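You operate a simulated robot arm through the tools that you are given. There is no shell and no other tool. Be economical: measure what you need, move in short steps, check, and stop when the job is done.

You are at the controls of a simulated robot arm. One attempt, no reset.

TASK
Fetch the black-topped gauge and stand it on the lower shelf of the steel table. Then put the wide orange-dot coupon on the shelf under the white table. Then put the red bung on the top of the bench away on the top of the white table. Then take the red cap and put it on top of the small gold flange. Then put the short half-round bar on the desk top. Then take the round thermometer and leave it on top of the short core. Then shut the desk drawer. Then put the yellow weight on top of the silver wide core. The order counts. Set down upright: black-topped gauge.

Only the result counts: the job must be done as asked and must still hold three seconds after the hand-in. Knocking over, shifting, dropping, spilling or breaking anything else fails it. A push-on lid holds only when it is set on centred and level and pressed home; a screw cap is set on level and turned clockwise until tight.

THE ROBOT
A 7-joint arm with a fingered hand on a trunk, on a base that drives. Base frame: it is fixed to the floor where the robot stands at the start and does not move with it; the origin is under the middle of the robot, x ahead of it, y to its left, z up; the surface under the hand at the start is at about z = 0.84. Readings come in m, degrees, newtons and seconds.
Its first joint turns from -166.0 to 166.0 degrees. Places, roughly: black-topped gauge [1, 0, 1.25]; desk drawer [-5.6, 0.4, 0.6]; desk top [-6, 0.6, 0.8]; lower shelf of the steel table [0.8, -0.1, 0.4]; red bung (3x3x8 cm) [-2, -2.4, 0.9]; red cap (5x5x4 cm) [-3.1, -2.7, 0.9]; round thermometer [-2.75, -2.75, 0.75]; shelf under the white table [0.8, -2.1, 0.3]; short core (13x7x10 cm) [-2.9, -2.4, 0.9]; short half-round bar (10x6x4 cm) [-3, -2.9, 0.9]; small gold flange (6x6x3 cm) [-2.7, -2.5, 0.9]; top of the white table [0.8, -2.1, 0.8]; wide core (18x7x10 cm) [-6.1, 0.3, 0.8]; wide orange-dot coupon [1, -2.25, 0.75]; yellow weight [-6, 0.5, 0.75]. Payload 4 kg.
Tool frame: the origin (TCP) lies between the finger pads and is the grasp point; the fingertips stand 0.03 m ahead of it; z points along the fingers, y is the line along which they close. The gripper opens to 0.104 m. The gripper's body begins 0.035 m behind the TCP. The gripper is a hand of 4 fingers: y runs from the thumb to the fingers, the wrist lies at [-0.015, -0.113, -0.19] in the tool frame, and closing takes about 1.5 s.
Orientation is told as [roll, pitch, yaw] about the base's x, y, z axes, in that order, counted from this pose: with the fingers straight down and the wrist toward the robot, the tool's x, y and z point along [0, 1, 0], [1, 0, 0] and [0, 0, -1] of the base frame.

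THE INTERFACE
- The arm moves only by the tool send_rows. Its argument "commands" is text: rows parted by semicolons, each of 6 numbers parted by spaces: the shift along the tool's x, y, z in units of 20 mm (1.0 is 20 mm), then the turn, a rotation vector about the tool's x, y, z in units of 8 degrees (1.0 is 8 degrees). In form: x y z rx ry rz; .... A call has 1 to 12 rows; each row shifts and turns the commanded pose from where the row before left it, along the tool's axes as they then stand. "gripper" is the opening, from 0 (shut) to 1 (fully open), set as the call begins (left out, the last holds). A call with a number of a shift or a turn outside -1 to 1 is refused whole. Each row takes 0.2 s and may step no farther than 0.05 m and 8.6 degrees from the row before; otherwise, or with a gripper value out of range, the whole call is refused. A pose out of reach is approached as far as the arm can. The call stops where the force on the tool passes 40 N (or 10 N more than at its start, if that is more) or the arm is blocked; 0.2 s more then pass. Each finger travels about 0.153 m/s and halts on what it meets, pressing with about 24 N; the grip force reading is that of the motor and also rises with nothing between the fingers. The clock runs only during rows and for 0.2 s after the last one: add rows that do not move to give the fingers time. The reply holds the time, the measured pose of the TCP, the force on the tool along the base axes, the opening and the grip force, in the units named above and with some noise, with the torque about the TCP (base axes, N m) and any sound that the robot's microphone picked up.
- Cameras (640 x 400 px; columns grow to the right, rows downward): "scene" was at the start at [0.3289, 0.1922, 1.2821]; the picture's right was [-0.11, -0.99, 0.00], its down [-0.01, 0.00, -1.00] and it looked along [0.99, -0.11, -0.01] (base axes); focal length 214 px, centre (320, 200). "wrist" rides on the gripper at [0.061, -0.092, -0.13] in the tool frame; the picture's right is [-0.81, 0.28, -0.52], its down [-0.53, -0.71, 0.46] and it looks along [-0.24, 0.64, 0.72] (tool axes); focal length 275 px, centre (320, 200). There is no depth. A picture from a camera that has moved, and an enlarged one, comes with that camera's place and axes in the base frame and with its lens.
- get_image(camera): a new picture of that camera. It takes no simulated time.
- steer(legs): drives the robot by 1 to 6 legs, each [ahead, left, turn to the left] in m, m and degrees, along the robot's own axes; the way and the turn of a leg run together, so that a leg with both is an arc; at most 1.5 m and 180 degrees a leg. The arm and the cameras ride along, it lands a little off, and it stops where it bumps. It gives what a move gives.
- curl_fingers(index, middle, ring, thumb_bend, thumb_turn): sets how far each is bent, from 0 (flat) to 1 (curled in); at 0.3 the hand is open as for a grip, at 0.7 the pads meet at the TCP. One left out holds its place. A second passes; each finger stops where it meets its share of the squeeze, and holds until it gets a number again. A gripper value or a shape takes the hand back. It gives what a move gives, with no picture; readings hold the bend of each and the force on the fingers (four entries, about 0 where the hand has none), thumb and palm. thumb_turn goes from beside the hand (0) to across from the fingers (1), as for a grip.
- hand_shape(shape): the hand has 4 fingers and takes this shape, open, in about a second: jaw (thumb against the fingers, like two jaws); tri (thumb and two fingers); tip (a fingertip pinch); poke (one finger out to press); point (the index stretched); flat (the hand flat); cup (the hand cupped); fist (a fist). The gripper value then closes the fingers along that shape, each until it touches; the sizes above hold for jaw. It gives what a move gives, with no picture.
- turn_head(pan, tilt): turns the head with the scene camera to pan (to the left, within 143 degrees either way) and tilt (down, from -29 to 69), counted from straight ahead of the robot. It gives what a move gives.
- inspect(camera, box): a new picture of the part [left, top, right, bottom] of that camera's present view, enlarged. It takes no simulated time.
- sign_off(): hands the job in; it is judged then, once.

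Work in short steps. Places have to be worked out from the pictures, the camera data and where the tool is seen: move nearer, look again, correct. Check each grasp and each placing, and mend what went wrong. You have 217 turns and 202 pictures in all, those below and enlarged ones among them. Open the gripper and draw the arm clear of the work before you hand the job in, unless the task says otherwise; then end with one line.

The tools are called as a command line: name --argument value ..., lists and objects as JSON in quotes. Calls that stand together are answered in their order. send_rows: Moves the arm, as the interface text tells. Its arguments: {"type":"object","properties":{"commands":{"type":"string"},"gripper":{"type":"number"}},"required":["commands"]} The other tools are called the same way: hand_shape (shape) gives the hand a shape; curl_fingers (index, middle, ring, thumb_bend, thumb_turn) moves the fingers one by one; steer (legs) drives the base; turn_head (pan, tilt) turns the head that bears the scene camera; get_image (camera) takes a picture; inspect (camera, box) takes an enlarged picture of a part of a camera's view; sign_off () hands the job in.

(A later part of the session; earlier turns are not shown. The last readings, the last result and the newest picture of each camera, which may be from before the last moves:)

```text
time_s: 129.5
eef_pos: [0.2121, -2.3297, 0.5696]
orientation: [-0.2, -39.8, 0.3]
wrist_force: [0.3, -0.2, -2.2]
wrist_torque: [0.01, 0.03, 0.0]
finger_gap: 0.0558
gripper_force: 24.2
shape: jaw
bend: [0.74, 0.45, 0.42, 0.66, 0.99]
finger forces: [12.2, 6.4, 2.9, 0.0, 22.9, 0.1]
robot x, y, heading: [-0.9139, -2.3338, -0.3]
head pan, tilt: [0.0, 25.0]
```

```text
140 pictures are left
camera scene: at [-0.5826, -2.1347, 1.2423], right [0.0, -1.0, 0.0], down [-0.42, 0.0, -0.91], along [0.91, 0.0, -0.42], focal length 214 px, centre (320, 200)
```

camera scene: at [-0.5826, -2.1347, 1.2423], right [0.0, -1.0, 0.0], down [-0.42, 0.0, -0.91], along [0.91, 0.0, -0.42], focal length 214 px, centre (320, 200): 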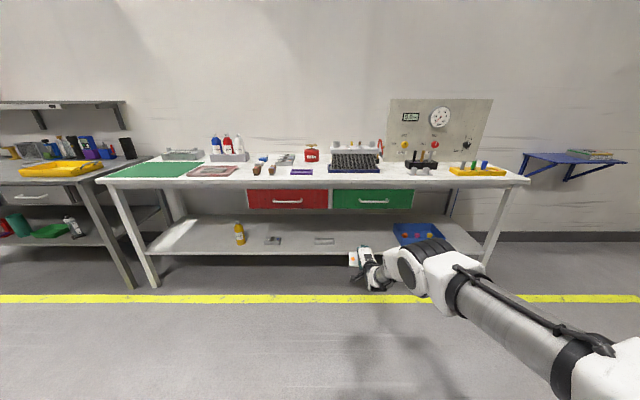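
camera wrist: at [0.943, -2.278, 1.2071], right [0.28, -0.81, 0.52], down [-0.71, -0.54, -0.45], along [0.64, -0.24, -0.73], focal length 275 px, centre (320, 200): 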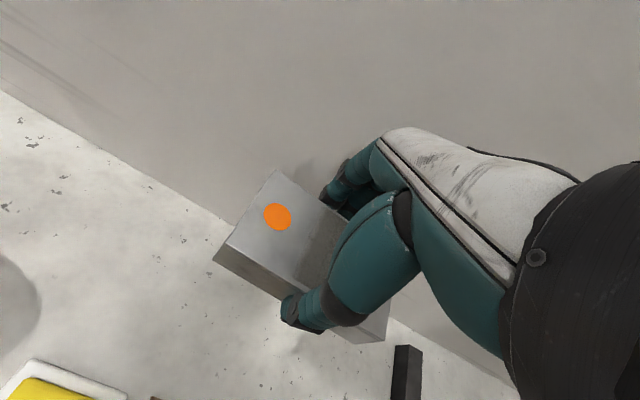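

Stretched out, the elbow drops behind the hand. Now I lower to z≈0.43.

send_rows --commands "0 -0.643 0.766 0 0 0;0 -0.643 0.766 0 0 0;0 -0.643 0.766 0 0 0;0 -0.643 0.766 0 0 0;0 -0.643 0.766 0 0 0;0 -0.643 0.766 0 0 0;0 -0.643 0.766 0 0 0;0 0 0 0 0 0"

get_image --camera "scene"

```text
time_s: 131.3
eef_pos: [0.2122, -2.3305, 0.5001]
orientation: [-0.2, -39.8, 0.4]
wrist_force: [-0.3, -0.1, -1.2]
wrist_torque: [0.02, 0.05, -0.04]
finger_gap: 0.0557
gripper_force: 24.0
shape: jaw
bend: [0.74, 0.45, 0.43, 0.66, 0.99]
finger forces: [12.2, 6.6, 3.1, 0.0, 23.0, 0.0]
out of reach, approached as far as the arm can: row 4, 5, 6, 7
robot x, y, heading: [-0.915, -2.333, -0.1]
head pan, tilt: [0.0, 25.0]
```

```text
139 pictures are left
camera scene: at [-0.5826, -2.1347, 1.2423], right [0.0, -1.0, 0.0], down [-0.42, 0.0, -0.91], along [0.91, 0.0, -0.42], focal length 214 px, centre (320, 200)
```

scene: 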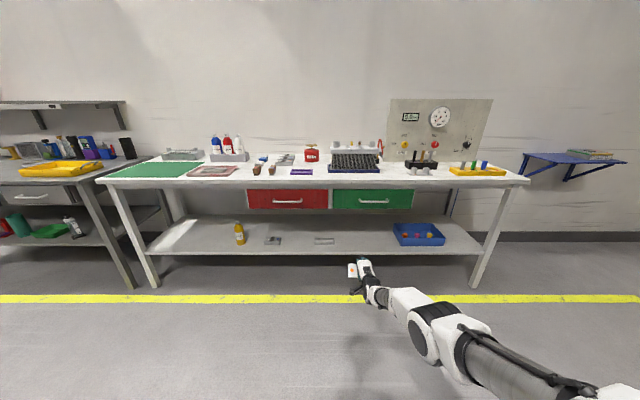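

Stretch limit again; I retract 8 cm and lower further.

send_rows --commands "0 -0.766 -0.643 0 0 0;0 -0.766 -0.643 0 0 0;0 -0.766 -0.643 0 0 0;0 -0.643 0.766 0 0 0;0 -0.643 0.766 0 0 0;0 -0.643 0.766 0 0 0;0 -0.643 0.766 0 0 0;0 -0.643 0.766 0 0 0;0 0 0 0 0 0"

get_image --camera "scene"

```text
time_s: 133.3
eef_pos: [0.1452, -2.3403, 0.4335]
orientation: [-0.2, -39.7, 0.5]
wrist_force: [-0.1, 1.1, -1.9]
wrist_torque: [0.01, 0.0, 0.0]
finger_gap: 0.0558
gripper_force: 24.0
shape: jaw
bend: [0.74, 0.45, 0.43, 0.66, 0.99]
finger forces: [12.3, 6.5, 3.0, 0.1, 22.8, 0.0]
out of reach, approached as far as the arm can: row 7, 8
robot x, y, heading: [-0.9161, -2.3367, -0.3]
head pan, tilt: [0.0, 25.0]
```

```text
138 pictures are left
camera scene: at [-0.5826, -2.1346, 1.2423], right [0.0, -1.0, 0.0], down [-0.42, 0.0, -0.91], along [0.91, 0.0, -0.42], focal length 214 px, centre (320, 200)
```

scene: 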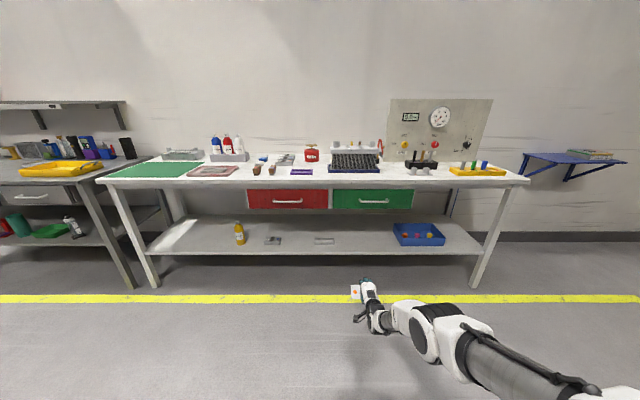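

z=0.434 reached. I try reducing the tilt to ~24° while staying here.

send_rows --commands "0 0 0 1 0 0;0 0 0 1 0 0;0 0 0 0 0 0"

get_image --camera "scene"

get_image --camera "wrist"

```text
time_s: 134.1
eef_pos: [0.1454, -2.3396, 0.4316]
orientation: [-0.1, -23.8, 0.3]
wrist_force: [0.4, -0.6, -1.5]
wrist_torque: [0.02, 0.02, 0.01]
finger_gap: 0.0554
gripper_force: 23.9
shape: jaw
bend: [0.74, 0.45, 0.43, 0.66, 0.99]
finger forces: [12.5, 6.6, 3.1, 0.1, 22.7, 0.0]
robot x, y, heading: [-0.9109, -2.3388, 0.0]
head pan, tilt: [0.0, 25.0]
```

```text
137 pictures are left
camera scene: at [-0.5826, -2.1347, 1.2423], right [0.0, -1.0, 0.0], down [-0.42, 0.0, -0.91], along [0.91, 0.0, -0.42], focal length 214 px, centre (320, 200)
```

scene: 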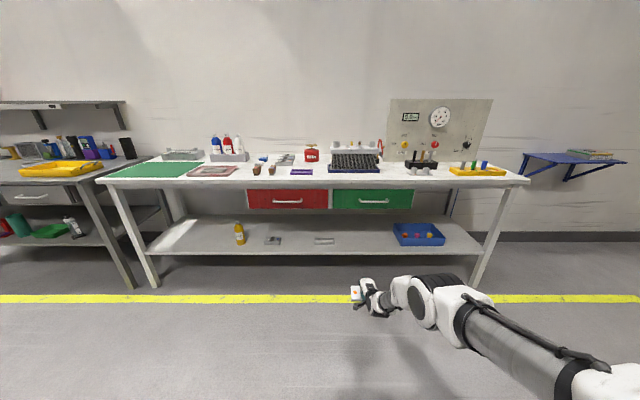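

```text
136 pictures are left
camera wrist: at [0.0096, -2.2784, 0.5143], right [0.05, -0.81, 0.59], down [-0.47, -0.54, -0.7], along [0.88, -0.24, -0.4], focal length 275 px, centre (320, 200)
```

wrist: 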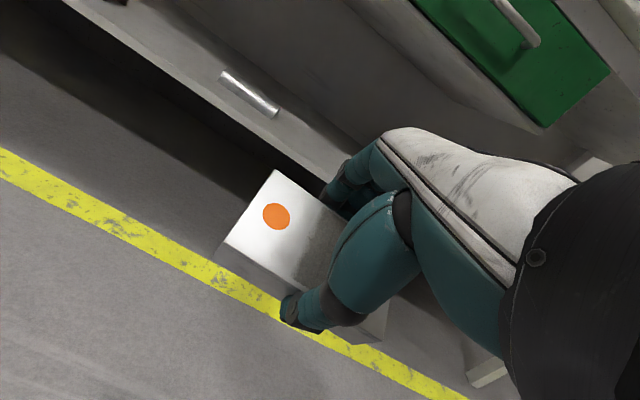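

The left part of the shelf (y≈-1.3) is free and has no drawer handles above, safer for the elbow. I strafe left 1.04 m and approach part way.

steer --legs '[[0, 1.04, 0], [0.3, 0, 0]]'

get_image --camera "scene"

get_image --camera "wrist"

```text
time_s: 138.8
eef_pos: [0.1447, -1.3539, 0.4305]
orientation: [-0.2, -23.7, 1.6]
wrist_force: [0.1, 0.2, -1.4]
wrist_torque: [0.02, 0.01, 0.01]
finger_gap: 0.0556
gripper_force: 23.7
shape: jaw
bend: [0.74, 0.45, 0.43, 0.66, 0.99]
finger forces: [12.5, 6.3, 2.9, 0.0, 22.5, 0.0]
robot x, y, heading: [-0.9132, -1.3724, 1.0]
head pan, tilt: [0.0, 25.0]
stopped in leg 1: the robot was blocked; the commanded pose is now the measured one
```

```text
135 pictures are left
camera scene: at [-0.5875, -1.1656, 1.2423], right [0.02, -1.0, 0.0], down [-0.42, -0.01, -0.91], along [0.91, 0.02, -0.42], focal length 214 px, centre (320, 200)
```

scene: 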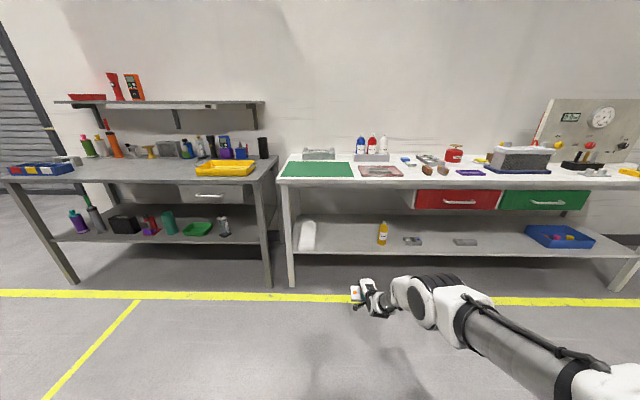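

```text
134 pictures are left
camera wrist: at [0.0067, -1.2965, 0.5136], right [0.07, -0.81, 0.59], down [-0.46, -0.55, -0.7], along [0.89, -0.22, -0.4], focal length 275 px, centre (320, 200)
```

wrist: 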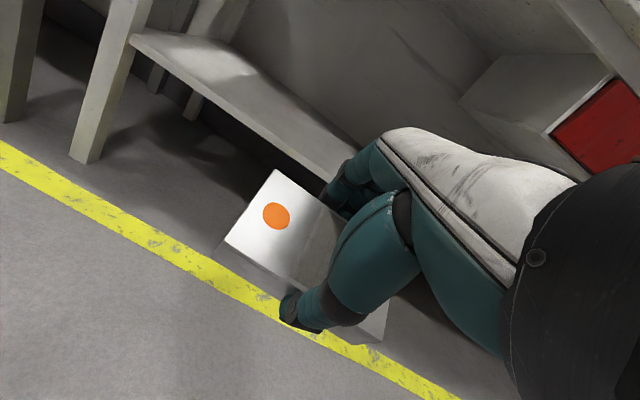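

The base bumped into something on its left-rear. I look there before moving.

turn_head --pan 130 --tilt 40

get_image --camera "scene"

```text
time_s: 140.9
eef_pos: [0.144, -1.3548, 0.4304]
orientation: [-0.1, -23.6, 1.6]
wrist_force: [0.1, 0.5, -2.0]
wrist_torque: [0.0, -0.02, 0.01]
finger_gap: 0.0555
gripper_force: 23.8
shape: jaw
bend: [0.74, 0.45, 0.43, 0.66, 0.99]
finger forces: [12.4, 6.4, 3.0, 0.0, 22.5, 0.0]
robot x, y, heading: [-0.913, -1.3705, 0.9]
head pan, tilt: [130.0, 40.0]
```

```text
133 pictures are left
camera scene: at [-0.7354, -1.103, 1.219], right [0.75, 0.66, 0.0], down [0.42, -0.49, -0.77], along [-0.5, 0.58, -0.64], focal length 214 px, centre (320, 200)
```

scene: 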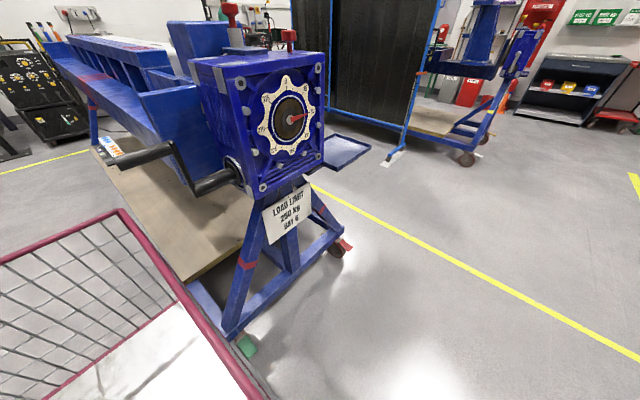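

It's the heavy blue trolley; it looks undisturbed. y≈-1.36 is fine anyway, so I ease 3 cm right and drive ahead 0.3 m.

steer --legs '[[0, -0.03, 0], [0.3, 0, -1]]'

turn_head --pan 0 --tilt 35

get_image --camera "scene"

get_image --camera "wrist"

```text
time_s: 143.4
eef_pos: [0.4464, -1.4025, 0.4316]
orientation: [-0.2, -23.7, 0.5]
wrist_force: [-0.8, 0.0, -1.4]
wrist_torque: [0.0, 0.03, -0.02]
finger_gap: 0.0557
gripper_force: 23.9
shape: jaw
bend: [0.74, 0.45, 0.43, 0.66, 0.99]
finger forces: [12.4, 6.4, 3.0, 0.1, 22.5, 0.1]
robot x, y, heading: [-0.6155, -1.3975, -0.1]
head pan, tilt: [130.0, 40.0]
```

```text
time_s: 145.5
eef_pos: [0.4462, -1.4021, 0.4306]
orientation: [-0.1, -23.7, 0.4]
wrist_force: [-0.5, -1.1, -1.6]
wrist_torque: [0.0, -0.01, 0.02]
finger_gap: 0.0555
gripper_force: 24.1
shape: jaw
bend: [0.74, 0.45, 0.43, 0.66, 0.99]
finger forces: [12.4, 6.4, 3.0, 0.0, 22.5, 0.0]
robot x, y, heading: [-0.6142, -1.3965, -0.0]
head pan, tilt: [0.0, 35.0]
```

```text
132 pictures are left
camera scene: at [-0.2854, -1.1989, 1.2265], right [0.0, -1.0, 0.0], down [-0.57, 0.0, -0.82], along [0.82, 0.0, -0.57], focal length 214 px, centre (320, 200)
```

scene: 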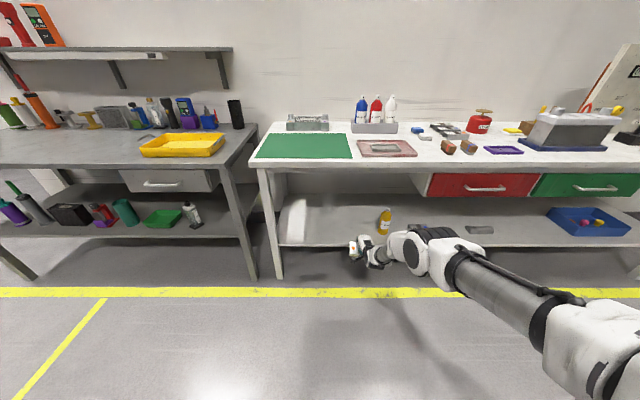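

```text
131 pictures are left
camera wrist: at [0.3105, -1.3411, 0.5138], right [0.05, -0.81, 0.59], down [-0.47, -0.54, -0.7], along [0.88, -0.24, -0.4], focal length 275 px, centre (320, 200)
```

wrist: 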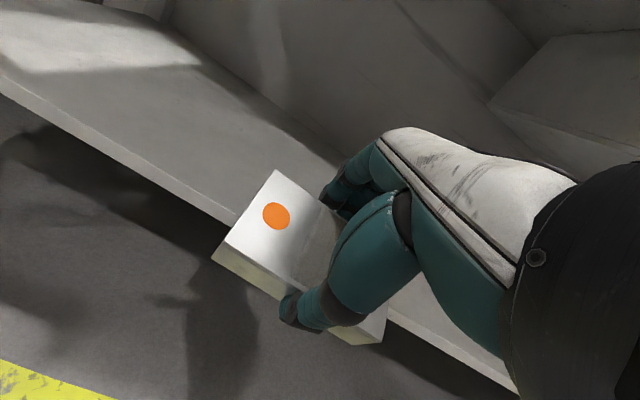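

The way in is clear; I drive ahead 0.18 m and 0.05 m left to put the coupon over the shelf.

steer --legs '[[0.18, 0.05, 0]]'

get_image --camera "scene"

get_image --camera "wrist"

```text
time_s: 147.0
eef_pos: [0.6269, -1.3524, 0.4319]
orientation: [-0.2, -23.7, 0.5]
wrist_force: [-0.1, -0.8, -1.6]
wrist_torque: [-0.01, 0.02, 0.02]
finger_gap: 0.0556
gripper_force: 23.5
shape: jaw
bend: [0.74, 0.45, 0.43, 0.66, 0.99]
finger forces: [12.4, 6.4, 3.0, 0.0, 22.6, 0.1]
robot x, y, heading: [-0.4324, -1.3539, -0.5]
head pan, tilt: [0.0, 35.0]
```

```text
130 pictures are left
camera scene: at [-0.1056, -1.1493, 1.2265], right [0.0, -1.0, 0.0], down [-0.57, 0.0, -0.82], along [0.82, 0.0, -0.57], focal length 214 px, centre (320, 200)
```

scene: 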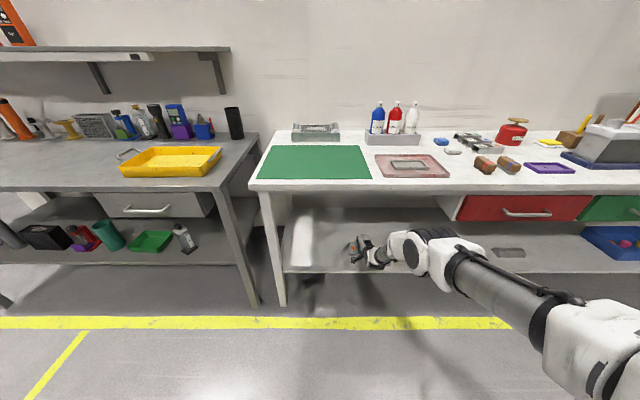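

```text
129 pictures are left
camera wrist: at [0.4902, -1.2916, 0.5137], right [0.05, -0.81, 0.59], down [-0.47, -0.54, -0.7], along [0.88, -0.24, -0.4], focal length 275 px, centre (320, 200)
```

wrist: 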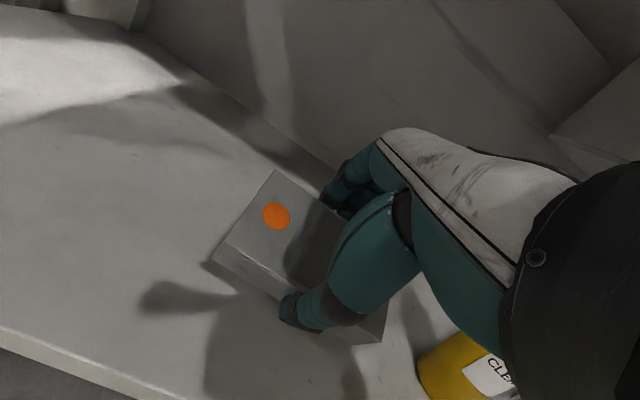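

Over the shelf, clear of the yellow bottle. I lower carefully.

send_rows --commands "0 -0.2 0.46 0 0 0;0 -0.2 0.46 0 0 0;0 -0.1 0.23 0 0 0;0 0 0 0 0 0"

send_rows --commands "0 -0.06 0.138 0 0 0;0 -0.06 0.138 0 0 0;0 -0.06 0.138 0 0 0;0 0 0 0 0 0"

get_image --camera "wrist"

```text
time_s: 148.0
eef_pos: [0.6274, -1.3536, 0.4059]
orientation: [-0.2, -23.7, 0.5]
wrist_force: [0.5, 0.1, -1.2]
wrist_torque: [0.01, 0.01, -0.02]
finger_gap: 0.0555
gripper_force: 23.9
shape: jaw
bend: [0.74, 0.45, 0.43, 0.66, 0.99]
finger forces: [12.4, 6.5, 3.0, 0.1, 22.4, 0.0]
robot x, y, heading: [-0.4306, -1.3517, -0.3]
head pan, tilt: [0.0, 35.0]
```

```text
time_s: 149.0
eef_pos: [0.6257, -1.3522, 0.3999]
orientation: [-0.2, -23.7, 0.5]
wrist_force: [-0.4, -0.9, -1.4]
wrist_torque: [0.02, 0.03, -0.01]
finger_gap: 0.0553
gripper_force: 23.8
shape: jaw
bend: [0.74, 0.45, 0.43, 0.66, 0.99]
finger forces: [12.3, 6.4, 2.9, 0.0, 22.4, 0.1]
out of reach, approached as far as the arm can: row 3
robot x, y, heading: [-0.4342, -1.3553, -0.2]
head pan, tilt: [0.0, 35.0]
```

```text
128 pictures are left
camera wrist: at [0.4895, -1.2917, 0.4834], right [0.05, -0.81, 0.59], down [-0.47, -0.54, -0.7], along [0.88, -0.24, -0.4], focal length 275 px, centre (320, 200)
```

wrist: 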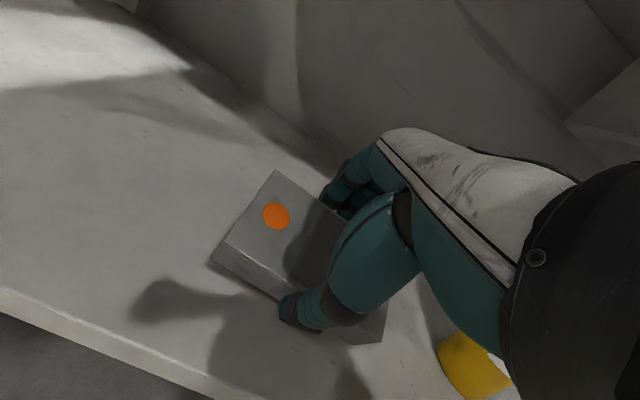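

At the reach limit again: I raise 1 cm, retract the arm 7 cm while driving the base ahead by the same, then lower on.

send_rows --commands "0 0.2 -0.46 0 0 0;0 -0.915 -0.404 0 0 0;0 -0.915 -0.404 0 0 0;0 -0.915 -0.404 0 0 0;0 -0.5 -0.2 0 0 0;0 0 0 0 0 0"

steer --legs '[[0.08, 0, 0]]'

send_rows --commands "0 -0.2 0.46 0 0 0;0 -0.08 0.18 0 0 0;0 -0.08 0.18 0 0 0;0 0 0 0 0 0"

get_image --camera "wrist"

get_image --camera "scene"

```text
time_s: 150.4
eef_pos: [0.5556, -1.3539, 0.4102]
orientation: [-0.1, -23.7, 0.4]
wrist_force: [-0.3, -0.8, -1.5]
wrist_torque: [0.05, 0.04, -0.02]
finger_gap: 0.0553
gripper_force: 24.0
shape: jaw
bend: [0.74, 0.45, 0.43, 0.66, 0.99]
finger forces: [12.3, 6.5, 3.1, 0.0, 22.5, 0.0]
robot x, y, heading: [-0.4333, -1.3487, -0.2]
head pan, tilt: [0.0, 35.0]
```

```text
time_s: 151.5
eef_pos: [0.6348, -1.3531, 0.4104]
orientation: [-0.2, -23.7, 0.5]
wrist_force: [-0.2, 0.1, -2.3]
wrist_torque: [0.04, 0.02, 0.03]
finger_gap: 0.0558
gripper_force: 24.2
shape: jaw
bend: [0.74, 0.45, 0.43, 0.66, 0.99]
finger forces: [12.3, 6.4, 3.1, 0.1, 22.4, 0.0]
robot x, y, heading: [-0.3556, -1.3534, -0.3]
head pan, tilt: [0.0, 35.0]
```

```text
time_s: 152.5
eef_pos: [0.6349, -1.353, 0.3934]
orientation: [-0.2, -23.8, 0.6]
wrist_force: [-0.2, 0.0, -1.3]
wrist_torque: [-0.05, 0.01, 0.0]
finger_gap: 0.0554
gripper_force: 24.2
shape: jaw
bend: [0.74, 0.45, 0.43, 0.66, 0.99]
finger forces: [12.2, 6.4, 3.0, 0.0, 22.4, 0.0]
robot x, y, heading: [-0.3515, -1.3476, -0.0]
head pan, tilt: [0.0, 35.0]
```

```text
127 pictures are left
camera wrist: at [0.4994, -1.2919, 0.4758], right [0.05, -0.81, 0.59], down [-0.47, -0.54, -0.7], along [0.88, -0.24, -0.4], focal length 275 px, centre (320, 200)
```

wrist: 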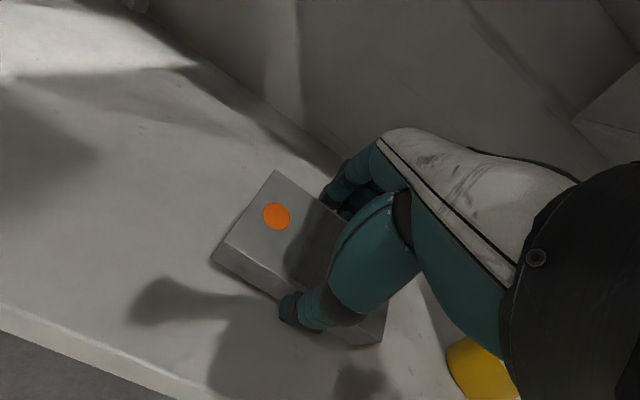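

```text
126 pictures are left
camera scene: at [-0.0254, -1.1492, 1.2265], right [0.0, -1.0, 0.0], down [-0.57, 0.0, -0.82], along [0.82, 0.0, -0.57], focal length 214 px, centre (320, 200)
```

scene: 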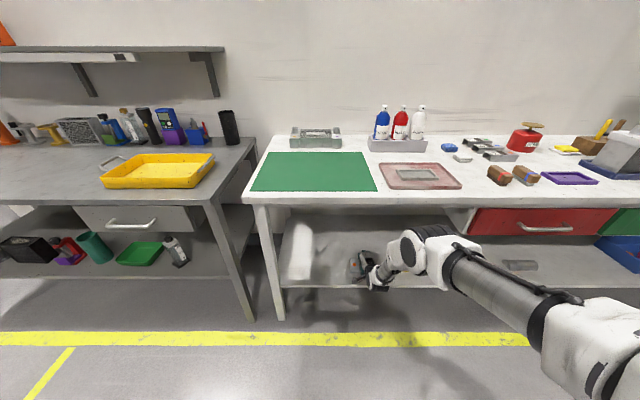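

Continue lowering in 3 mm steps, watching the force.

send_rows --commands "0 -0.06 0.138 0 0 0;0 -0.06 0.138 0 0 0;0 0 0 0 0 0"

send_rows --commands "0 -0.06 0.138 0 0 0;0 -0.06 0.138 0 0 0;0 0 0 0 0 0"

send_rows --commands "0 -0.06 0.138 0 0 0;0 0 0 0 0 0"

```text
time_s: 153.3
eef_pos: [0.6347, -1.3531, 0.3872]
orientation: [-0.2, -23.7, 0.5]
wrist_force: [0.7, -0.2, -1.2]
wrist_torque: [0.04, 0.0, -0.01]
finger_gap: 0.0556
gripper_force: 23.7
shape: jaw
bend: [0.74, 0.45, 0.43, 0.66, 0.99]
finger forces: [12.3, 6.4, 3.0, 0.0, 22.4, 0.1]
robot x, y, heading: [-0.3568, -1.3518, -0.2]
head pan, tilt: [0.0, 35.0]
```

```text
time_s: 154.1
eef_pos: [0.6351, -1.3525, 0.3804]
orientation: [-0.2, -23.7, 0.5]
wrist_force: [0.0, -0.2, -1.4]
wrist_torque: [0.0, -0.01, 0.01]
finger_gap: 0.0554
gripper_force: 23.6
shape: jaw
bend: [0.74, 0.45, 0.43, 0.66, 0.99]
finger forces: [12.2, 6.3, 3.1, 0.0, 22.4, 0.0]
robot x, y, heading: [-0.3543, -1.351, 0.1]
head pan, tilt: [0.0, 35.0]
```

```text
time_s: 154.7
eef_pos: [0.6333, -1.3531, 0.3783]
orientation: [-0.3, -23.7, 0.5]
wrist_force: [1.1, -0.2, -2.5]
wrist_torque: [0.01, 0.0, -0.01]
finger_gap: 0.0558
gripper_force: 23.9
shape: jaw
bend: [0.74, 0.45, 0.43, 0.66, 0.99]
finger forces: [12.2, 6.4, 3.0, 0.0, 22.4, 0.0]
robot x, y, heading: [-0.3552, -1.3494, -0.2]
head pan, tilt: [0.0, 35.0]
```

No contact yet; further down.

send_rows --commands "0 -0.06 0.138 0 0 0;0 -0.06 0.138 0 0 0;0 0 0 0 0 0"

send_rows --commands "0 -0.06 0.138 0 0 0;0 -0.06 0.138 0 0 0;0 0 0 0 0 0"

send_rows --commands "0 -0.06 0.138 0 0 0;0 -0.06 0.138 0 0 0;0 0 0 0 0 0"

get_image --camera "wrist"

```text
time_s: 155.5
eef_pos: [0.6355, -1.3531, 0.3711]
orientation: [-0.2, -23.7, 0.5]
wrist_force: [-0.4, -0.4, -2.4]
wrist_torque: [-0.04, -0.01, 0.01]
finger_gap: 0.0556
gripper_force: 23.8
shape: jaw
bend: [0.74, 0.45, 0.43, 0.66, 0.99]
finger forces: [12.3, 6.4, 2.9, 0.0, 22.5, 0.0]
robot x, y, heading: [-0.3554, -1.353, -0.3]
head pan, tilt: [0.0, 35.0]
```

```text
time_s: 156.3
eef_pos: [0.6368, -1.3519, 0.3663]
orientation: [-0.2, -23.8, 0.6]
wrist_force: [0.3, -0.1, 4.5]
wrist_torque: [-0.04, 0.07, -0.01]
finger_gap: 0.0559
gripper_force: 24.2
shape: jaw
bend: [0.74, 0.45, 0.43, 0.66, 0.99]
finger forces: [13.4, 7.5, 3.8, 0.0, 22.4, 0.1]
robot x, y, heading: [-0.3535, -1.3538, -0.2]
head pan, tilt: [0.0, 35.0]
```

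```text
time_s: 157.1
eef_pos: [0.6373, -1.3529, 0.3612]
orientation: [-0.2, -24.0, 0.5]
wrist_force: [-9.4, -1.7, 37.5]
wrist_torque: [0.01, 1.15, 0.07]
finger_gap: 0.0566
gripper_force: 24.5
shape: jaw
bend: [0.74, 0.43, 0.4, 0.71, 1.0]
finger forces: [16.6, 9.9, 3.9, 0.0, 49.4, 0.0]
robot x, y, heading: [-0.3544, -1.351, -0.0]
head pan, tilt: [0.0, 35.0]
```

```text
125 pictures are left
camera wrist: at [0.5003, -1.2917, 0.4445], right [0.05, -0.81, 0.59], down [-0.46, -0.54, -0.7], along [0.89, -0.24, -0.4], focal length 275 px, centre (320, 200)
```

wrist: 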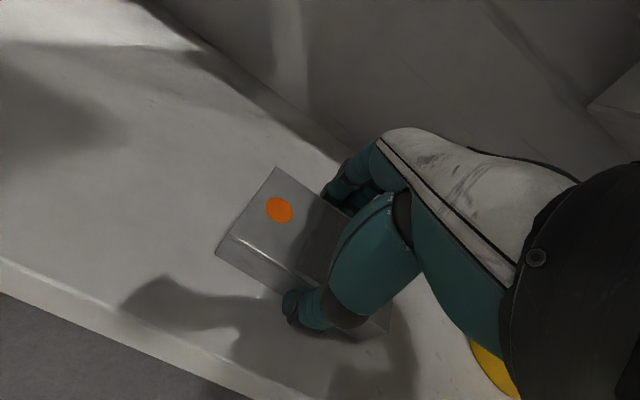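

Contact found at TCP z≈0.366. I ease up 4 mm, take off a further 8° of tilt, then release.

send_rows --commands "0 0.1 -0.24 0.5 0 0;0 0 0 0.5 0 0;0 0 0 0 0 0"

send_rows --commands "0 0 0 0 0 0;0 0 0 0 0 0;0 0 0 0 0 0;0 0 0 0 0 0;0 0 0 0 0 0;0 0 0 0 0 0;0 0 0 0 0 0;0 0 0 0 0 0" --gripper 1

get_image --camera "wrist"

```text
time_s: 157.9
eef_pos: [0.6335, -1.3533, 0.363]
orientation: [-0.2, -15.5, 0.5]
wrist_force: [0.1, 0.8, -1.6]
wrist_torque: [-0.01, 0.02, -0.01]
finger_gap: 0.0553
gripper_force: 24.4
shape: jaw
bend: [0.74, 0.44, 0.41, 0.68, 0.99]
finger forces: [13.0, 7.3, 2.9, 0.1, 23.6, 0.0]
robot x, y, heading: [-0.3517, -1.355, -0.1]
head pan, tilt: [0.0, 35.0]
```

```text
time_s: 159.7
eef_pos: [0.6352, -1.3527, 0.3643]
orientation: [-0.2, -15.6, 0.4]
wrist_force: [0.5, -0.2, 0.7]
wrist_torque: [0.01, 0.04, -0.03]
finger_gap: 0.1036
gripper_force: 0.2
shape: jaw
bend: [0.3, 0.3, 0.3, 0.3, 0.98]
finger forces: [0.0, 0.1, 0.0, 0.0, 0.0, 0.0]
robot x, y, heading: [-0.352, -1.3525, 0.4]
head pan, tilt: [0.0, 35.0]
```

```text
124 pictures are left
camera wrist: at [0.5122, -1.2917, 0.4656], right [0.13, -0.81, 0.57], down [-0.56, -0.54, -0.63], along [0.82, -0.24, -0.52], focal length 275 px, centre (320, 200)
```

wrist: 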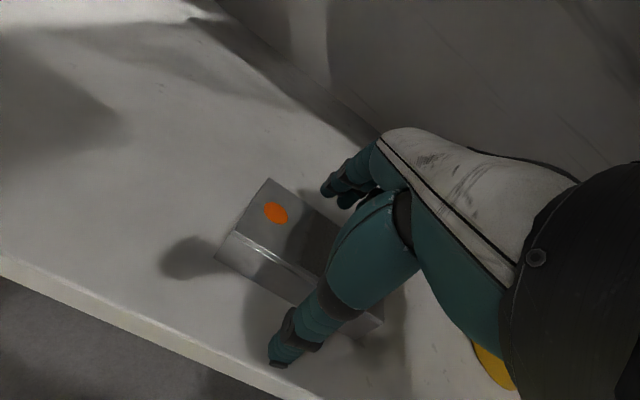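

Flat on the shelf. I raise the hand 8 cm and back out.

send_rows --commands "0 0.27 -0.96 0 0 0;0 0.27 -0.96 0 0 0;0 0.27 -0.96 0 0 0;0 0.27 -0.96 0 0 0;0 0 0 0 0 0"

steer --legs '[[-0.22, 0, 0], [0, -0.5, 0]]'

turn_head --pan 30 --tilt 30

get_image --camera "scene"

```text
time_s: 160.9
eef_pos: [0.6341, -1.3532, 0.4449]
orientation: [-0.3, -15.8, 0.5]
wrist_force: [-0.4, 0.4, -1.4]
wrist_torque: [0.01, 0.01, 0.01]
finger_gap: 0.1038
gripper_force: 0.1
shape: jaw
bend: [0.3, 0.3, 0.3, 0.3, 0.98]
finger forces: [0.1, 0.1, 0.0, 0.0, 0.1, 0.1]
robot x, y, heading: [-0.3581, -1.3527, -0.2]
head pan, tilt: [0.0, 35.0]
```

```text
time_s: 165.1
eef_pos: [0.4107, -1.8564, 0.4434]
orientation: [-0.2, -15.7, 0.3]
wrist_force: [0.0, 0.0, -0.5]
wrist_torque: [0.03, 0.01, 0.02]
finger_gap: 0.1038
gripper_force: 0.1
shape: jaw
bend: [0.3, 0.3, 0.3, 0.3, 0.98]
finger forces: [0.1, 0.0, 0.1, 0.1, 0.0, 0.0]
robot x, y, heading: [-0.5748, -1.8537, -0.3]
head pan, tilt: [0.0, 35.0]
```

```text
time_s: 166.1
eef_pos: [0.4123, -1.8545, 0.4445]
orientation: [-0.2, -15.7, 0.2]
wrist_force: [0.0, 0.6, 1.1]
wrist_torque: [-0.01, 0.01, 0.0]
finger_gap: 0.1037
gripper_force: 0.0
shape: jaw
bend: [0.3, 0.3, 0.3, 0.3, 0.98]
finger forces: [0.0, 0.1, 0.1, 0.1, 0.0, 0.1]
robot x, y, heading: [-0.5766, -1.851, -0.3]
head pan, tilt: [30.0, 30.0]
```

```text
123 pictures are left
camera scene: at [-0.2584, -1.6051, 1.2343], right [0.5, -0.87, 0.0], down [-0.43, -0.25, -0.87], along [0.75, 0.43, -0.5], focal length 214 px, centre (320, 200)
```

scene: 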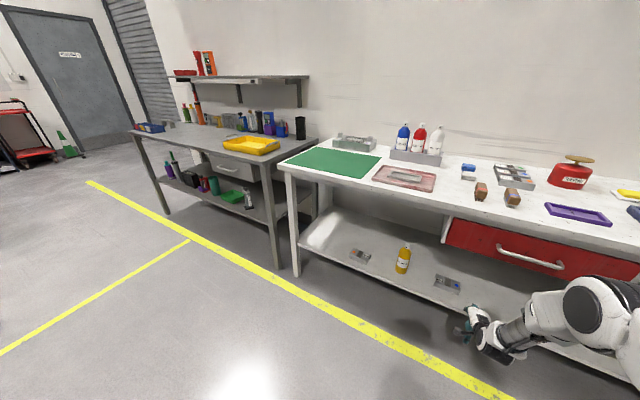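

Step 2 done. Next the red bung on the bench behind. I back off, square the hand and raise the arm to a carry pose.

steer --legs '[[-0.25, 0, 0]]'

send_rows --commands "0 0 -1 1 0 0;0 0 -1 0.95 0 0;0 0 -1 0 0 0;0 0 -1 0 0 0;0 0 -1 0 0 0;0 0 -1 0 0 0;0 0 -1 0 0 0;0 0 -1 0 0 0;0 0 -1 0 0 0;0 0 -1 0 0 0;0 0 -1 0 0 0;0 0 -1 0 0 0"

send_rows --commands "0 -1 -1 0 0 0;0 -1 -1 0 0 0;0 -1 -1 0 0 0;0 -1 -1 0 0 0;0 -1 -1 0 0 0;0 -1 -1 0 0 0;0 -1 -1 0 0 0;0 -1 -1 0 0 0;0 -1 -1 0 0 0;0 -1 -1 0 0 0;0 -1 -1 0 0 0;0 -1 -1 0 0 0"

send_rows --commands "0 0 -1 0 0 0;0 0 -1 0 0 0;0 0 -1 0 0 0;0 0 -1 0 0 0;0 0 -1 0 0 0;0 0 -1 0 0 0;0 0 -1 0 0 0;0 0 -1 0 0 0;0 0 -1 0 0 0;0 0 -1 0 0 0;0 0 0 0 0 0"

turn_head --pan -140 --tilt 20

get_image --camera "scene"

```text
time_s: 167.9
eef_pos: [0.1617, -1.8543, 0.4442]
orientation: [-0.2, -15.6, 0.4]
wrist_force: [0.3, 0.7, -0.5]
wrist_torque: [0.0, 0.03, 0.01]
finger_gap: 0.1039
gripper_force: 0.1
shape: jaw
bend: [0.3, 0.3, 0.3, 0.3, 0.98]
finger forces: [0.0, 0.1, 0.0, 0.0, 0.0, 0.0]
robot x, y, heading: [-0.8267, -1.8493, -0.2]
head pan, tilt: [30.0, 30.0]
```

```text
time_s: 170.5
eef_pos: [0.1541, -1.8542, 0.684]
orientation: [-0.2, -0.1, 0.4]
wrist_force: [-1.2, -1.0, 0.1]
wrist_torque: [0.01, 0.02, -0.03]
finger_gap: 0.1037
gripper_force: 0.1
shape: jaw
bend: [0.3, 0.3, 0.3, 0.3, 0.98]
finger forces: [0.0, 0.1, 0.0, 0.1, 0.0, 0.1]
robot x, y, heading: [-0.8315, -1.852, -0.4]
head pan, tilt: [30.0, 30.0]
```

```text
time_s: 173.1
eef_pos: [-0.0869, -1.8534, 0.9235]
orientation: [-0.2, -0.1, 0.3]
wrist_force: [-0.4, 0.2, -1.3]
wrist_torque: [0.06, 0.02, -0.03]
finger_gap: 0.1038
gripper_force: 0.0
shape: jaw
bend: [0.3, 0.3, 0.3, 0.3, 0.98]
finger forces: [0.0, 0.0, 0.0, 0.0, 0.0, 0.0]
robot x, y, heading: [-0.8298, -1.8524, -0.2]
head pan, tilt: [30.0, 30.0]
```

```text
time_s: 175.5
eef_pos: [-0.0864, -1.8538, 1.1219]
orientation: [-0.1, 0.0, 0.3]
wrist_force: [0.1, -0.7, 0.1]
wrist_torque: [0.01, -0.02, -0.01]
finger_gap: 0.1037
gripper_force: 0.0
shape: jaw
bend: [0.3, 0.3, 0.3, 0.3, 0.98]
finger forces: [0.1, 0.1, 0.0, 0.0, 0.0, 0.0]
robot x, y, heading: [-0.8251, -1.8501, -0.1]
head pan, tilt: [30.0, 30.0]
```

```text
time_s: 178.1
eef_pos: [-0.087, -1.8541, 1.1234]
orientation: [-0.3, -0.1, 0.4]
wrist_force: [0.6, 0.6, 0.3]
wrist_torque: [0.0, -0.01, -0.01]
finger_gap: 0.1034
gripper_force: 0.2
shape: jaw
bend: [0.3, 0.3, 0.3, 0.3, 0.98]
finger forces: [0.1, 0.0, 0.0, 0.0, 0.1, 0.0]
robot x, y, heading: [-0.8297, -1.8505, -0.0]
head pan, tilt: [-140.0, 20.0]
```

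```text
122 pictures are left
camera scene: at [-0.6578, -1.7086, 1.2504], right [-0.64, 0.77, 0.0], down [0.26, 0.22, -0.94], along [-0.72, -0.6, -0.34], focal length 214 px, centre (320, 200)
```

scene: 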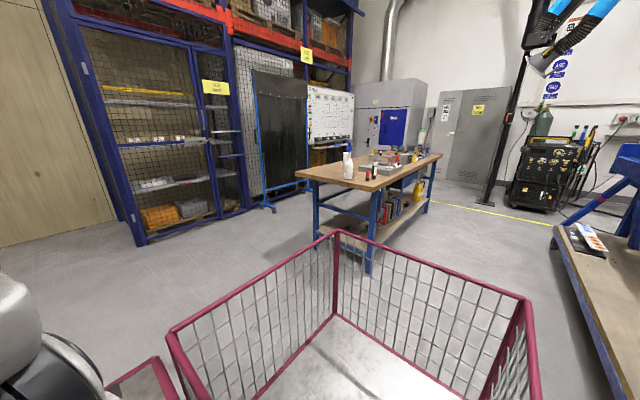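

The bench spans about x -3.8…-1.87, y -3.0…-2.27; the aisle to its north is ~1.1 m, so the robot should go in lengthwise (heading 0, backing) with the arm out to its right. I swing the arm 90° to the right at height.

send_rows --commands "-1 0 0 0 0 0.194;-1 0 0 0 0 0.194;-1 0 0 0 0 0.194;-1 0 0 0 0 0.194;-1 0 0 0 0 0.194;-1 0 0 0 0 0.194;-1 0 0 0 0 0.194;-1 0 0 0 0 0.194;-1 0 0 0 0 0.194;-1 0 0 0 0 0.194;-1 0 0 0 0 0.194;-1 0 0 0 0 0.194"

send_rows --commands "-1 0 0 0 0 0.194;-1 0 0 0 0 0.194;-1 0 0 0 0 0.194;-1 0 0 0 0 0.194;-1 0 0 0 0 0.194;-1 0 0 0 0 0.194;-1 0 0 0 0 0.194;-1 0 0 0 0 0.194;-1 0 0 0 0 0.194;-1 0 0 0 0 0.194;-1 0 0 0 0 0.194;-1 0 0 0 0 0.194"

send_rows --commands "-1 0 0 0 0 0.194;-1 0 0 0 0 0.194;-1 0 0 0 0 0.194;-1 0 0 0 0 0.194;-1 0 0 0 0 0.194;-1 0 0 0 0 0.194;-1 0 0 0 0 0.194;-1 0 0 0 0 0.194;-1 0 0 0 0 0.194;-1 0 0 0 0 0.194;-1 0 0 0 0 0.194;-1 0 0 0 0 0.194"

send_rows --commands "-1 0 0 0 0 0.194;-1 0 0 0 0 0.194;-1 0 0 0 0 0.194;-1 0 0 0 0 0.194;-1 0 0 0 0 0.194;-1 0 0 0 0 0.194;-1 0 0 0 0 0.194;-1 0 0 0 0 0.194;-1 0 0 0 0 0.194;-1 0 0 0 0 0.194;-1 0 0 0 0 0.194;-1 0 0 0 0 0.194"

send_rows --commands "-1 0 0 0 0 0.194;-1 0 0 0 0 0.194;-1 0 0 0 0 0.194;-1 0 0 0 0 0.194;-1 0 0 0 0 0.194;-1 0 0 0 0 0.194;-1 0 0 0 0 0.194;-1 0 0 0 0 0.194;-1 0 0 0 0 0.194;-1 0 0 0 0 0.194;0 0 0 0 0 0"

```text
time_s: 180.7
eef_pos: [-0.1208, -2.0875, 1.124]
orientation: [-0.3, -0.1, -18.2]
wrist_force: [0.3, 0.8, 0.1]
wrist_torque: [0.0, -0.01, 0.03]
finger_gap: 0.1038
gripper_force: 0.1
shape: jaw
bend: [0.3, 0.3, 0.3, 0.3, 0.98]
finger forces: [0.0, 0.0, 0.0, 0.0, 0.0, 0.1]
robot x, y, heading: [-0.8258, -1.8477, -0.2]
head pan, tilt: [-140.0, 20.0]
```

```text
time_s: 183.3
eef_pos: [-0.2286, -2.3047, 1.1231]
orientation: [-0.1, -0.2, -36.7]
wrist_force: [0.2, -0.3, 0.0]
wrist_torque: [-0.03, 0.01, 0.0]
finger_gap: 0.104
gripper_force: 0.0
shape: jaw
bend: [0.3, 0.3, 0.3, 0.3, 0.98]
finger forces: [0.0, 0.0, 0.1, 0.1, 0.1, 0.1]
robot x, y, heading: [-0.8246, -1.8492, -0.4]
head pan, tilt: [-140.0, 20.0]
```

```text
time_s: 185.9
eef_pos: [-0.3989, -2.4713, 1.1256]
orientation: [0.0, -0.2, -55.5]
wrist_force: [-0.8, -0.9, -0.2]
wrist_torque: [-0.01, 0.01, 0.01]
finger_gap: 0.1037
gripper_force: 0.0
shape: jaw
bend: [0.3, 0.3, 0.3, 0.3, 0.98]
finger forces: [0.0, 0.1, 0.0, 0.0, 0.0, 0.0]
robot x, y, heading: [-0.8252, -1.8539, -0.2]
head pan, tilt: [-140.0, 20.0]
```

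```text
time_s: 188.5
eef_pos: [-0.6131, -2.5767, 1.1231]
orientation: [0.1, -0.2, -74.1]
wrist_force: [-0.2, -0.6, 0.1]
wrist_torque: [-0.01, 0.01, -0.03]
finger_gap: 0.104
gripper_force: 0.0
shape: jaw
bend: [0.3, 0.3, 0.3, 0.3, 0.98]
finger forces: [0.0, 0.0, 0.0, 0.1, 0.1, 0.1]
robot x, y, heading: [-0.8275, -1.8489, 0.1]
head pan, tilt: [-140.0, 20.0]
```

```text
time_s: 190.9
eef_pos: [-0.8101, -2.6079, 1.1229]
orientation: [0.1, -0.2, -89.5]
wrist_force: [-0.2, 0.1, -0.4]
wrist_torque: [-0.01, -0.01, 0.0]
finger_gap: 0.1039
gripper_force: 0.0
shape: jaw
bend: [0.3, 0.3, 0.3, 0.3, 0.98]
finger forces: [0.0, 0.1, 0.0, 0.1, 0.0, 0.0]
robot x, y, heading: [-0.8252, -1.8502, -0.4]
head pan, tilt: [-140.0, 20.0]
```

Arm is at the robot's right. I raise it for clearance, back up 0.7 m, and look at the bench.

send_rows --commands "0 0 -1 0 0 0;0 0 -1 0 0 0;0 0 -1 0 0 0;0 0 -1 0 0 0;0 0 -1 0 0 0;0 0 -1 0 0 0;0 0 0 0 0 0"

steer --legs '[[-0.75, 0, 0]]'

turn_head --pan -125 --tilt 25

get_image --camera "scene"

get_image --camera "wrist"

```text
time_s: 192.5
eef_pos: [-0.8121, -2.6081, 1.2432]
orientation: [0.1, -0.2, -89.5]
wrist_force: [0.1, 0.9, 0.0]
wrist_torque: [0.03, -0.02, -0.02]
finger_gap: 0.1037
gripper_force: 0.0
shape: jaw
bend: [0.3, 0.3, 0.3, 0.3, 0.98]
finger forces: [0.0, 0.0, 0.1, 0.1, 0.0, 0.0]
robot x, y, heading: [-0.8267, -1.8512, -0.6]
head pan, tilt: [-140.0, 20.0]
```

```text
time_s: 196.5
eef_pos: [-1.5614, -2.605, 1.2432]
orientation: [0.1, -0.3, -89.5]
wrist_force: [-0.2, -1.3, 0.2]
wrist_torque: [0.0, 0.03, -0.01]
finger_gap: 0.1034
gripper_force: 0.0
shape: jaw
bend: [0.3, 0.3, 0.3, 0.3, 0.98]
finger forces: [0.0, 0.0, 0.0, 0.1, 0.0, 0.0]
robot x, y, heading: [-1.5701, -1.8464, -0.1]
head pan, tilt: [-140.0, 20.0]
```

```text
time_s: 197.3
eef_pos: [-1.5615, -2.6053, 1.2433]
orientation: [0.0, -0.2, -89.6]
wrist_force: [0.8, 0.2, 0.3]
wrist_torque: [0.04, 0.0, 0.0]
finger_gap: 0.104
gripper_force: 0.1
shape: jaw
bend: [0.3, 0.3, 0.3, 0.3, 0.98]
finger forces: [0.0, 0.0, 0.0, 0.0, 0.1, 0.0]
robot x, y, heading: [-1.5744, -1.848, -0.4]
head pan, tilt: [-125.0, 25.0]
```

```text
121 pictures are left
camera scene: at [-1.3878, -1.722, 1.2424], right [-0.82, 0.58, 0.0], down [0.24, 0.34, -0.91], along [-0.52, -0.74, -0.42], focal length 214 px, centre (320, 200)
```

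scene: 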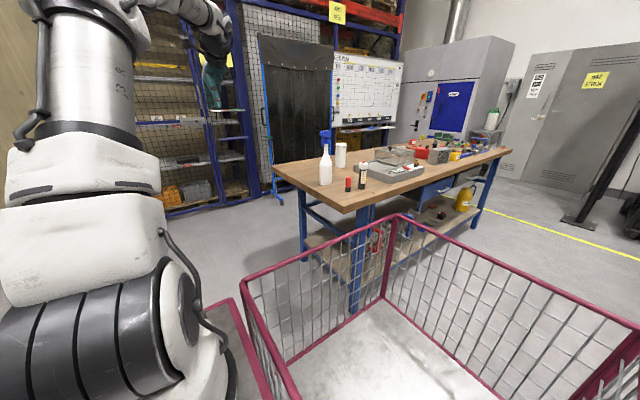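

```text
120 pictures are left
camera wrist: at [-1.4997, -2.5115, 1.3743], right [-0.81, -0.28, 0.52], down [-0.54, 0.71, -0.46], along [-0.24, -0.65, -0.72], focal length 275 px, centre (320, 200)
```

wrist: 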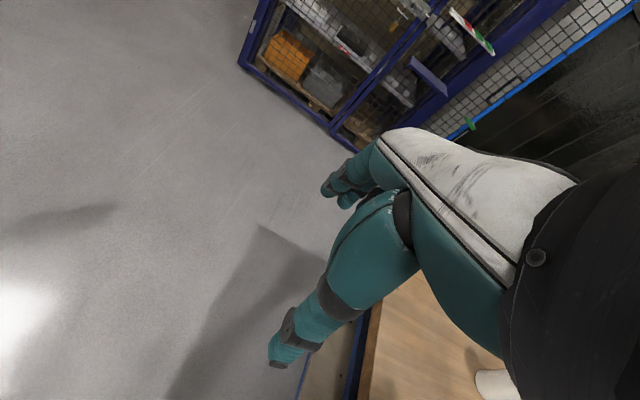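

inspect --camera "scene" --box '[300, 120, 420, 220]'

inspect --camera "scene" --box '[370, 120, 510, 190]'

```text
4.00 times, centred on (360, 170) of scene
camera zoom: at [-1.3878, -1.722, 1.2424], right [-0.82, 0.58, 0.0], down [0.24, 0.34, -0.91], along [-0.52, -0.74, -0.42], focal length 858 px, centre (160, 320)
```

zoom: 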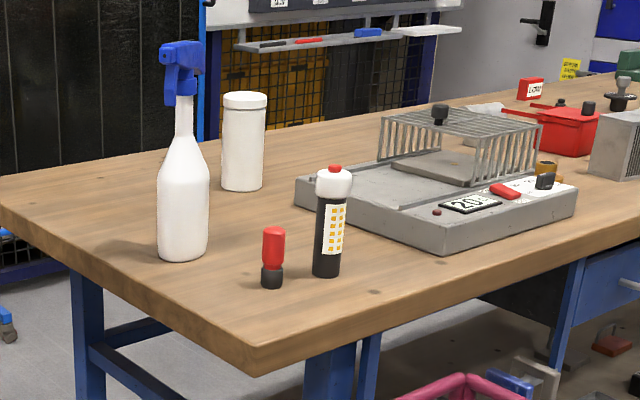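

```text
4.57 times, centred on (440, 155) of scene
camera zoom: at [-1.3878, -1.722, 1.2424], right [-0.82, 0.58, 0.0], down [0.24, 0.34, -0.91], along [-0.52, -0.74, -0.42], focal length 980 px, centre (-229, 406)
```

zoom: 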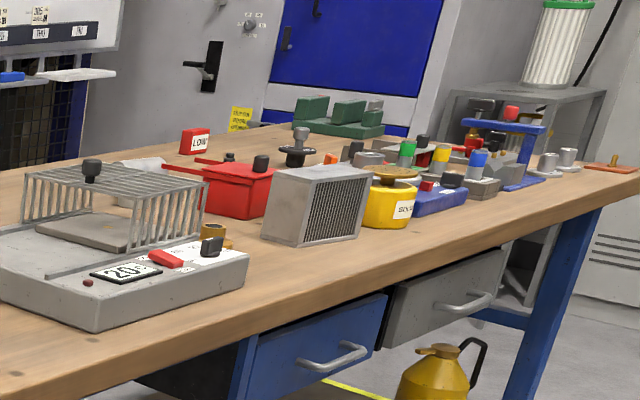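

The red bung is at ≈[-2.03,-2.40] with the sprayer and black bottle nearby. I turn the base so the hand comes in from the NE, with fingers closing along the gap direction.

steer --legs '[[0.13, 0, 0], [0, 0, -47]]'

turn_head --pan -85 --tilt 30

get_image --camera "scene"

get_image --camera "wrist"

```text
time_s: 200.7
eef_pos: [-1.9933, -2.3698, 1.2434]
orientation: [0.1, -0.2, -137.2]
wrist_force: [0.6, -0.3, -0.3]
wrist_torque: [0.04, 0.0, 0.01]
finger_gap: 0.1038
gripper_force: 0.1
shape: jaw
bend: [0.3, 0.3, 0.3, 0.3, 0.98]
finger forces: [0.0, 0.0, 0.1, 0.0, 0.0, 0.0]
robot x, y, heading: [-1.4425, -1.8476, -47.4]
head pan, tilt: [-125.0, 25.0]
```

```text
time_s: 201.8
eef_pos: [-1.9938, -2.3691, 1.2437]
orientation: [0.0, -0.2, -137.1]
wrist_force: [-0.5, 0.9, 0.5]
wrist_torque: [-0.01, 0.02, -0.02]
finger_gap: 0.1039
gripper_force: 0.0
shape: jaw
bend: [0.3, 0.3, 0.3, 0.3, 0.98]
finger forces: [0.0, 0.1, 0.1, 0.1, 0.1, 0.0]
robot x, y, heading: [-1.4453, -1.8504, -47.8]
head pan, tilt: [-85.0, 30.0]
```

```text
117 pictures are left
camera scene: at [-1.1972, -1.9558, 1.2344], right [-0.73, 0.68, 0.0], down [0.34, 0.37, -0.87], along [-0.59, -0.64, -0.5], focal length 214 px, centre (320, 200)
```

scene: 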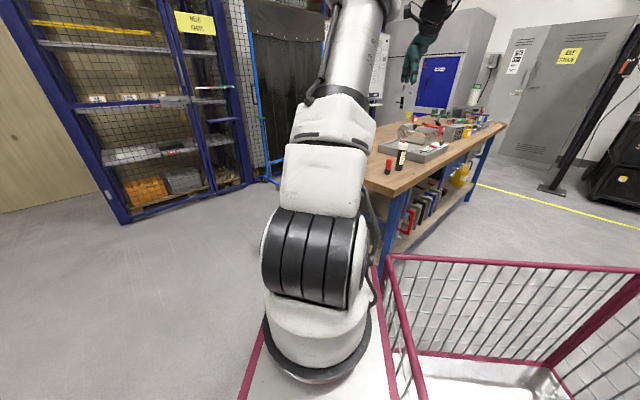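

```text
116 pictures are left
camera wrist: at [-1.883, -2.3513, 1.3743], right [-0.75, 0.41, 0.52], down [0.16, 0.87, -0.46], along [-0.64, -0.26, -0.72], focal length 275 px, centre (320, 200)
```

wrist: 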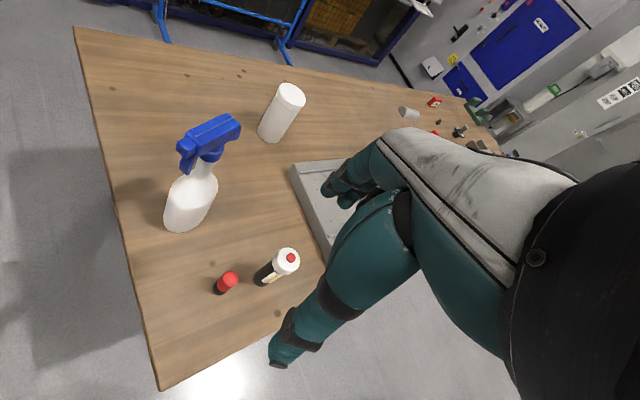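

The bung triangulates to [-2.03,-2.408], bench z≈0.86. I half-close the hand, shift over it and descend to z≈1.0.

send_rows --commands "0.8 0.9 0 0 0 0;0 0.9 0 0 0 0;0 0.85 1 0 0 0;0 0 1 0 0 0;0 0 1 0 0 0;0 0 1 0 0 0;0 0 1 0 0 0;0 0 1 0 0 0;0 0 1 0 0 0;0 0 1 0 0 0;0 0 1 0 0 0;0 0 1 0 0 0" --gripper 0.5

get_image --camera "wrist"

get_image --camera "scene"

```text
time_s: 204.4
eef_pos: [-2.021, -2.4176, 1.0437]
orientation: [0.1, -0.2, -137.1]
wrist_force: [0.4, 0.3, 0.5]
wrist_torque: [0.02, 0.01, 0.0]
finger_gap: 0.0526
gripper_force: 0.0
shape: jaw
bend: [0.74, 0.44, 0.41, 0.69, 1.0]
finger forces: [0.1, 0.0, 0.1, 0.0, 0.1, 0.0]
robot x, y, heading: [-1.4416, -1.8471, -47.7]
head pan, tilt: [-85.0, 30.0]
```

```text
115 pictures are left
camera wrist: at [-1.9109, -2.3996, 1.1742], right [-0.75, 0.41, 0.52], down [0.16, 0.87, -0.46], along [-0.64, -0.26, -0.72], focal length 275 px, centre (320, 200)
```

wrist: 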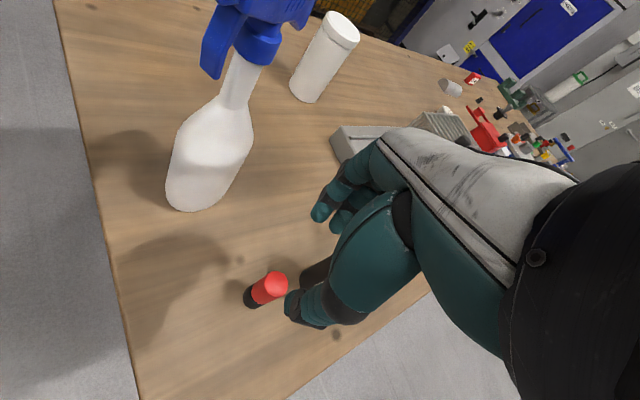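

```text
114 pictures are left
camera scene: at [-1.1971, -1.9558, 1.2344], right [-0.73, 0.68, 0.0], down [0.34, 0.37, -0.87], along [-0.59, -0.64, -0.5], focal length 214 px, centre (320, 200)
```

scene: 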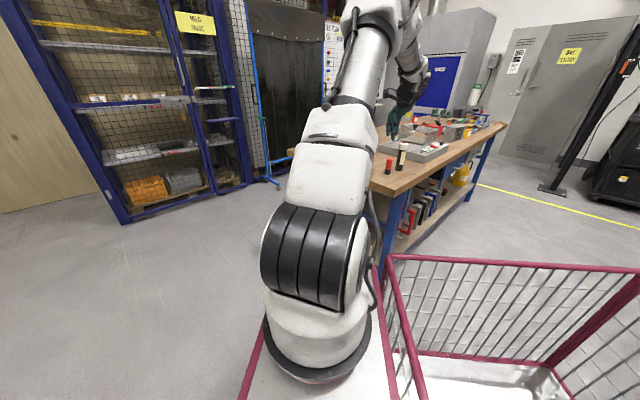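

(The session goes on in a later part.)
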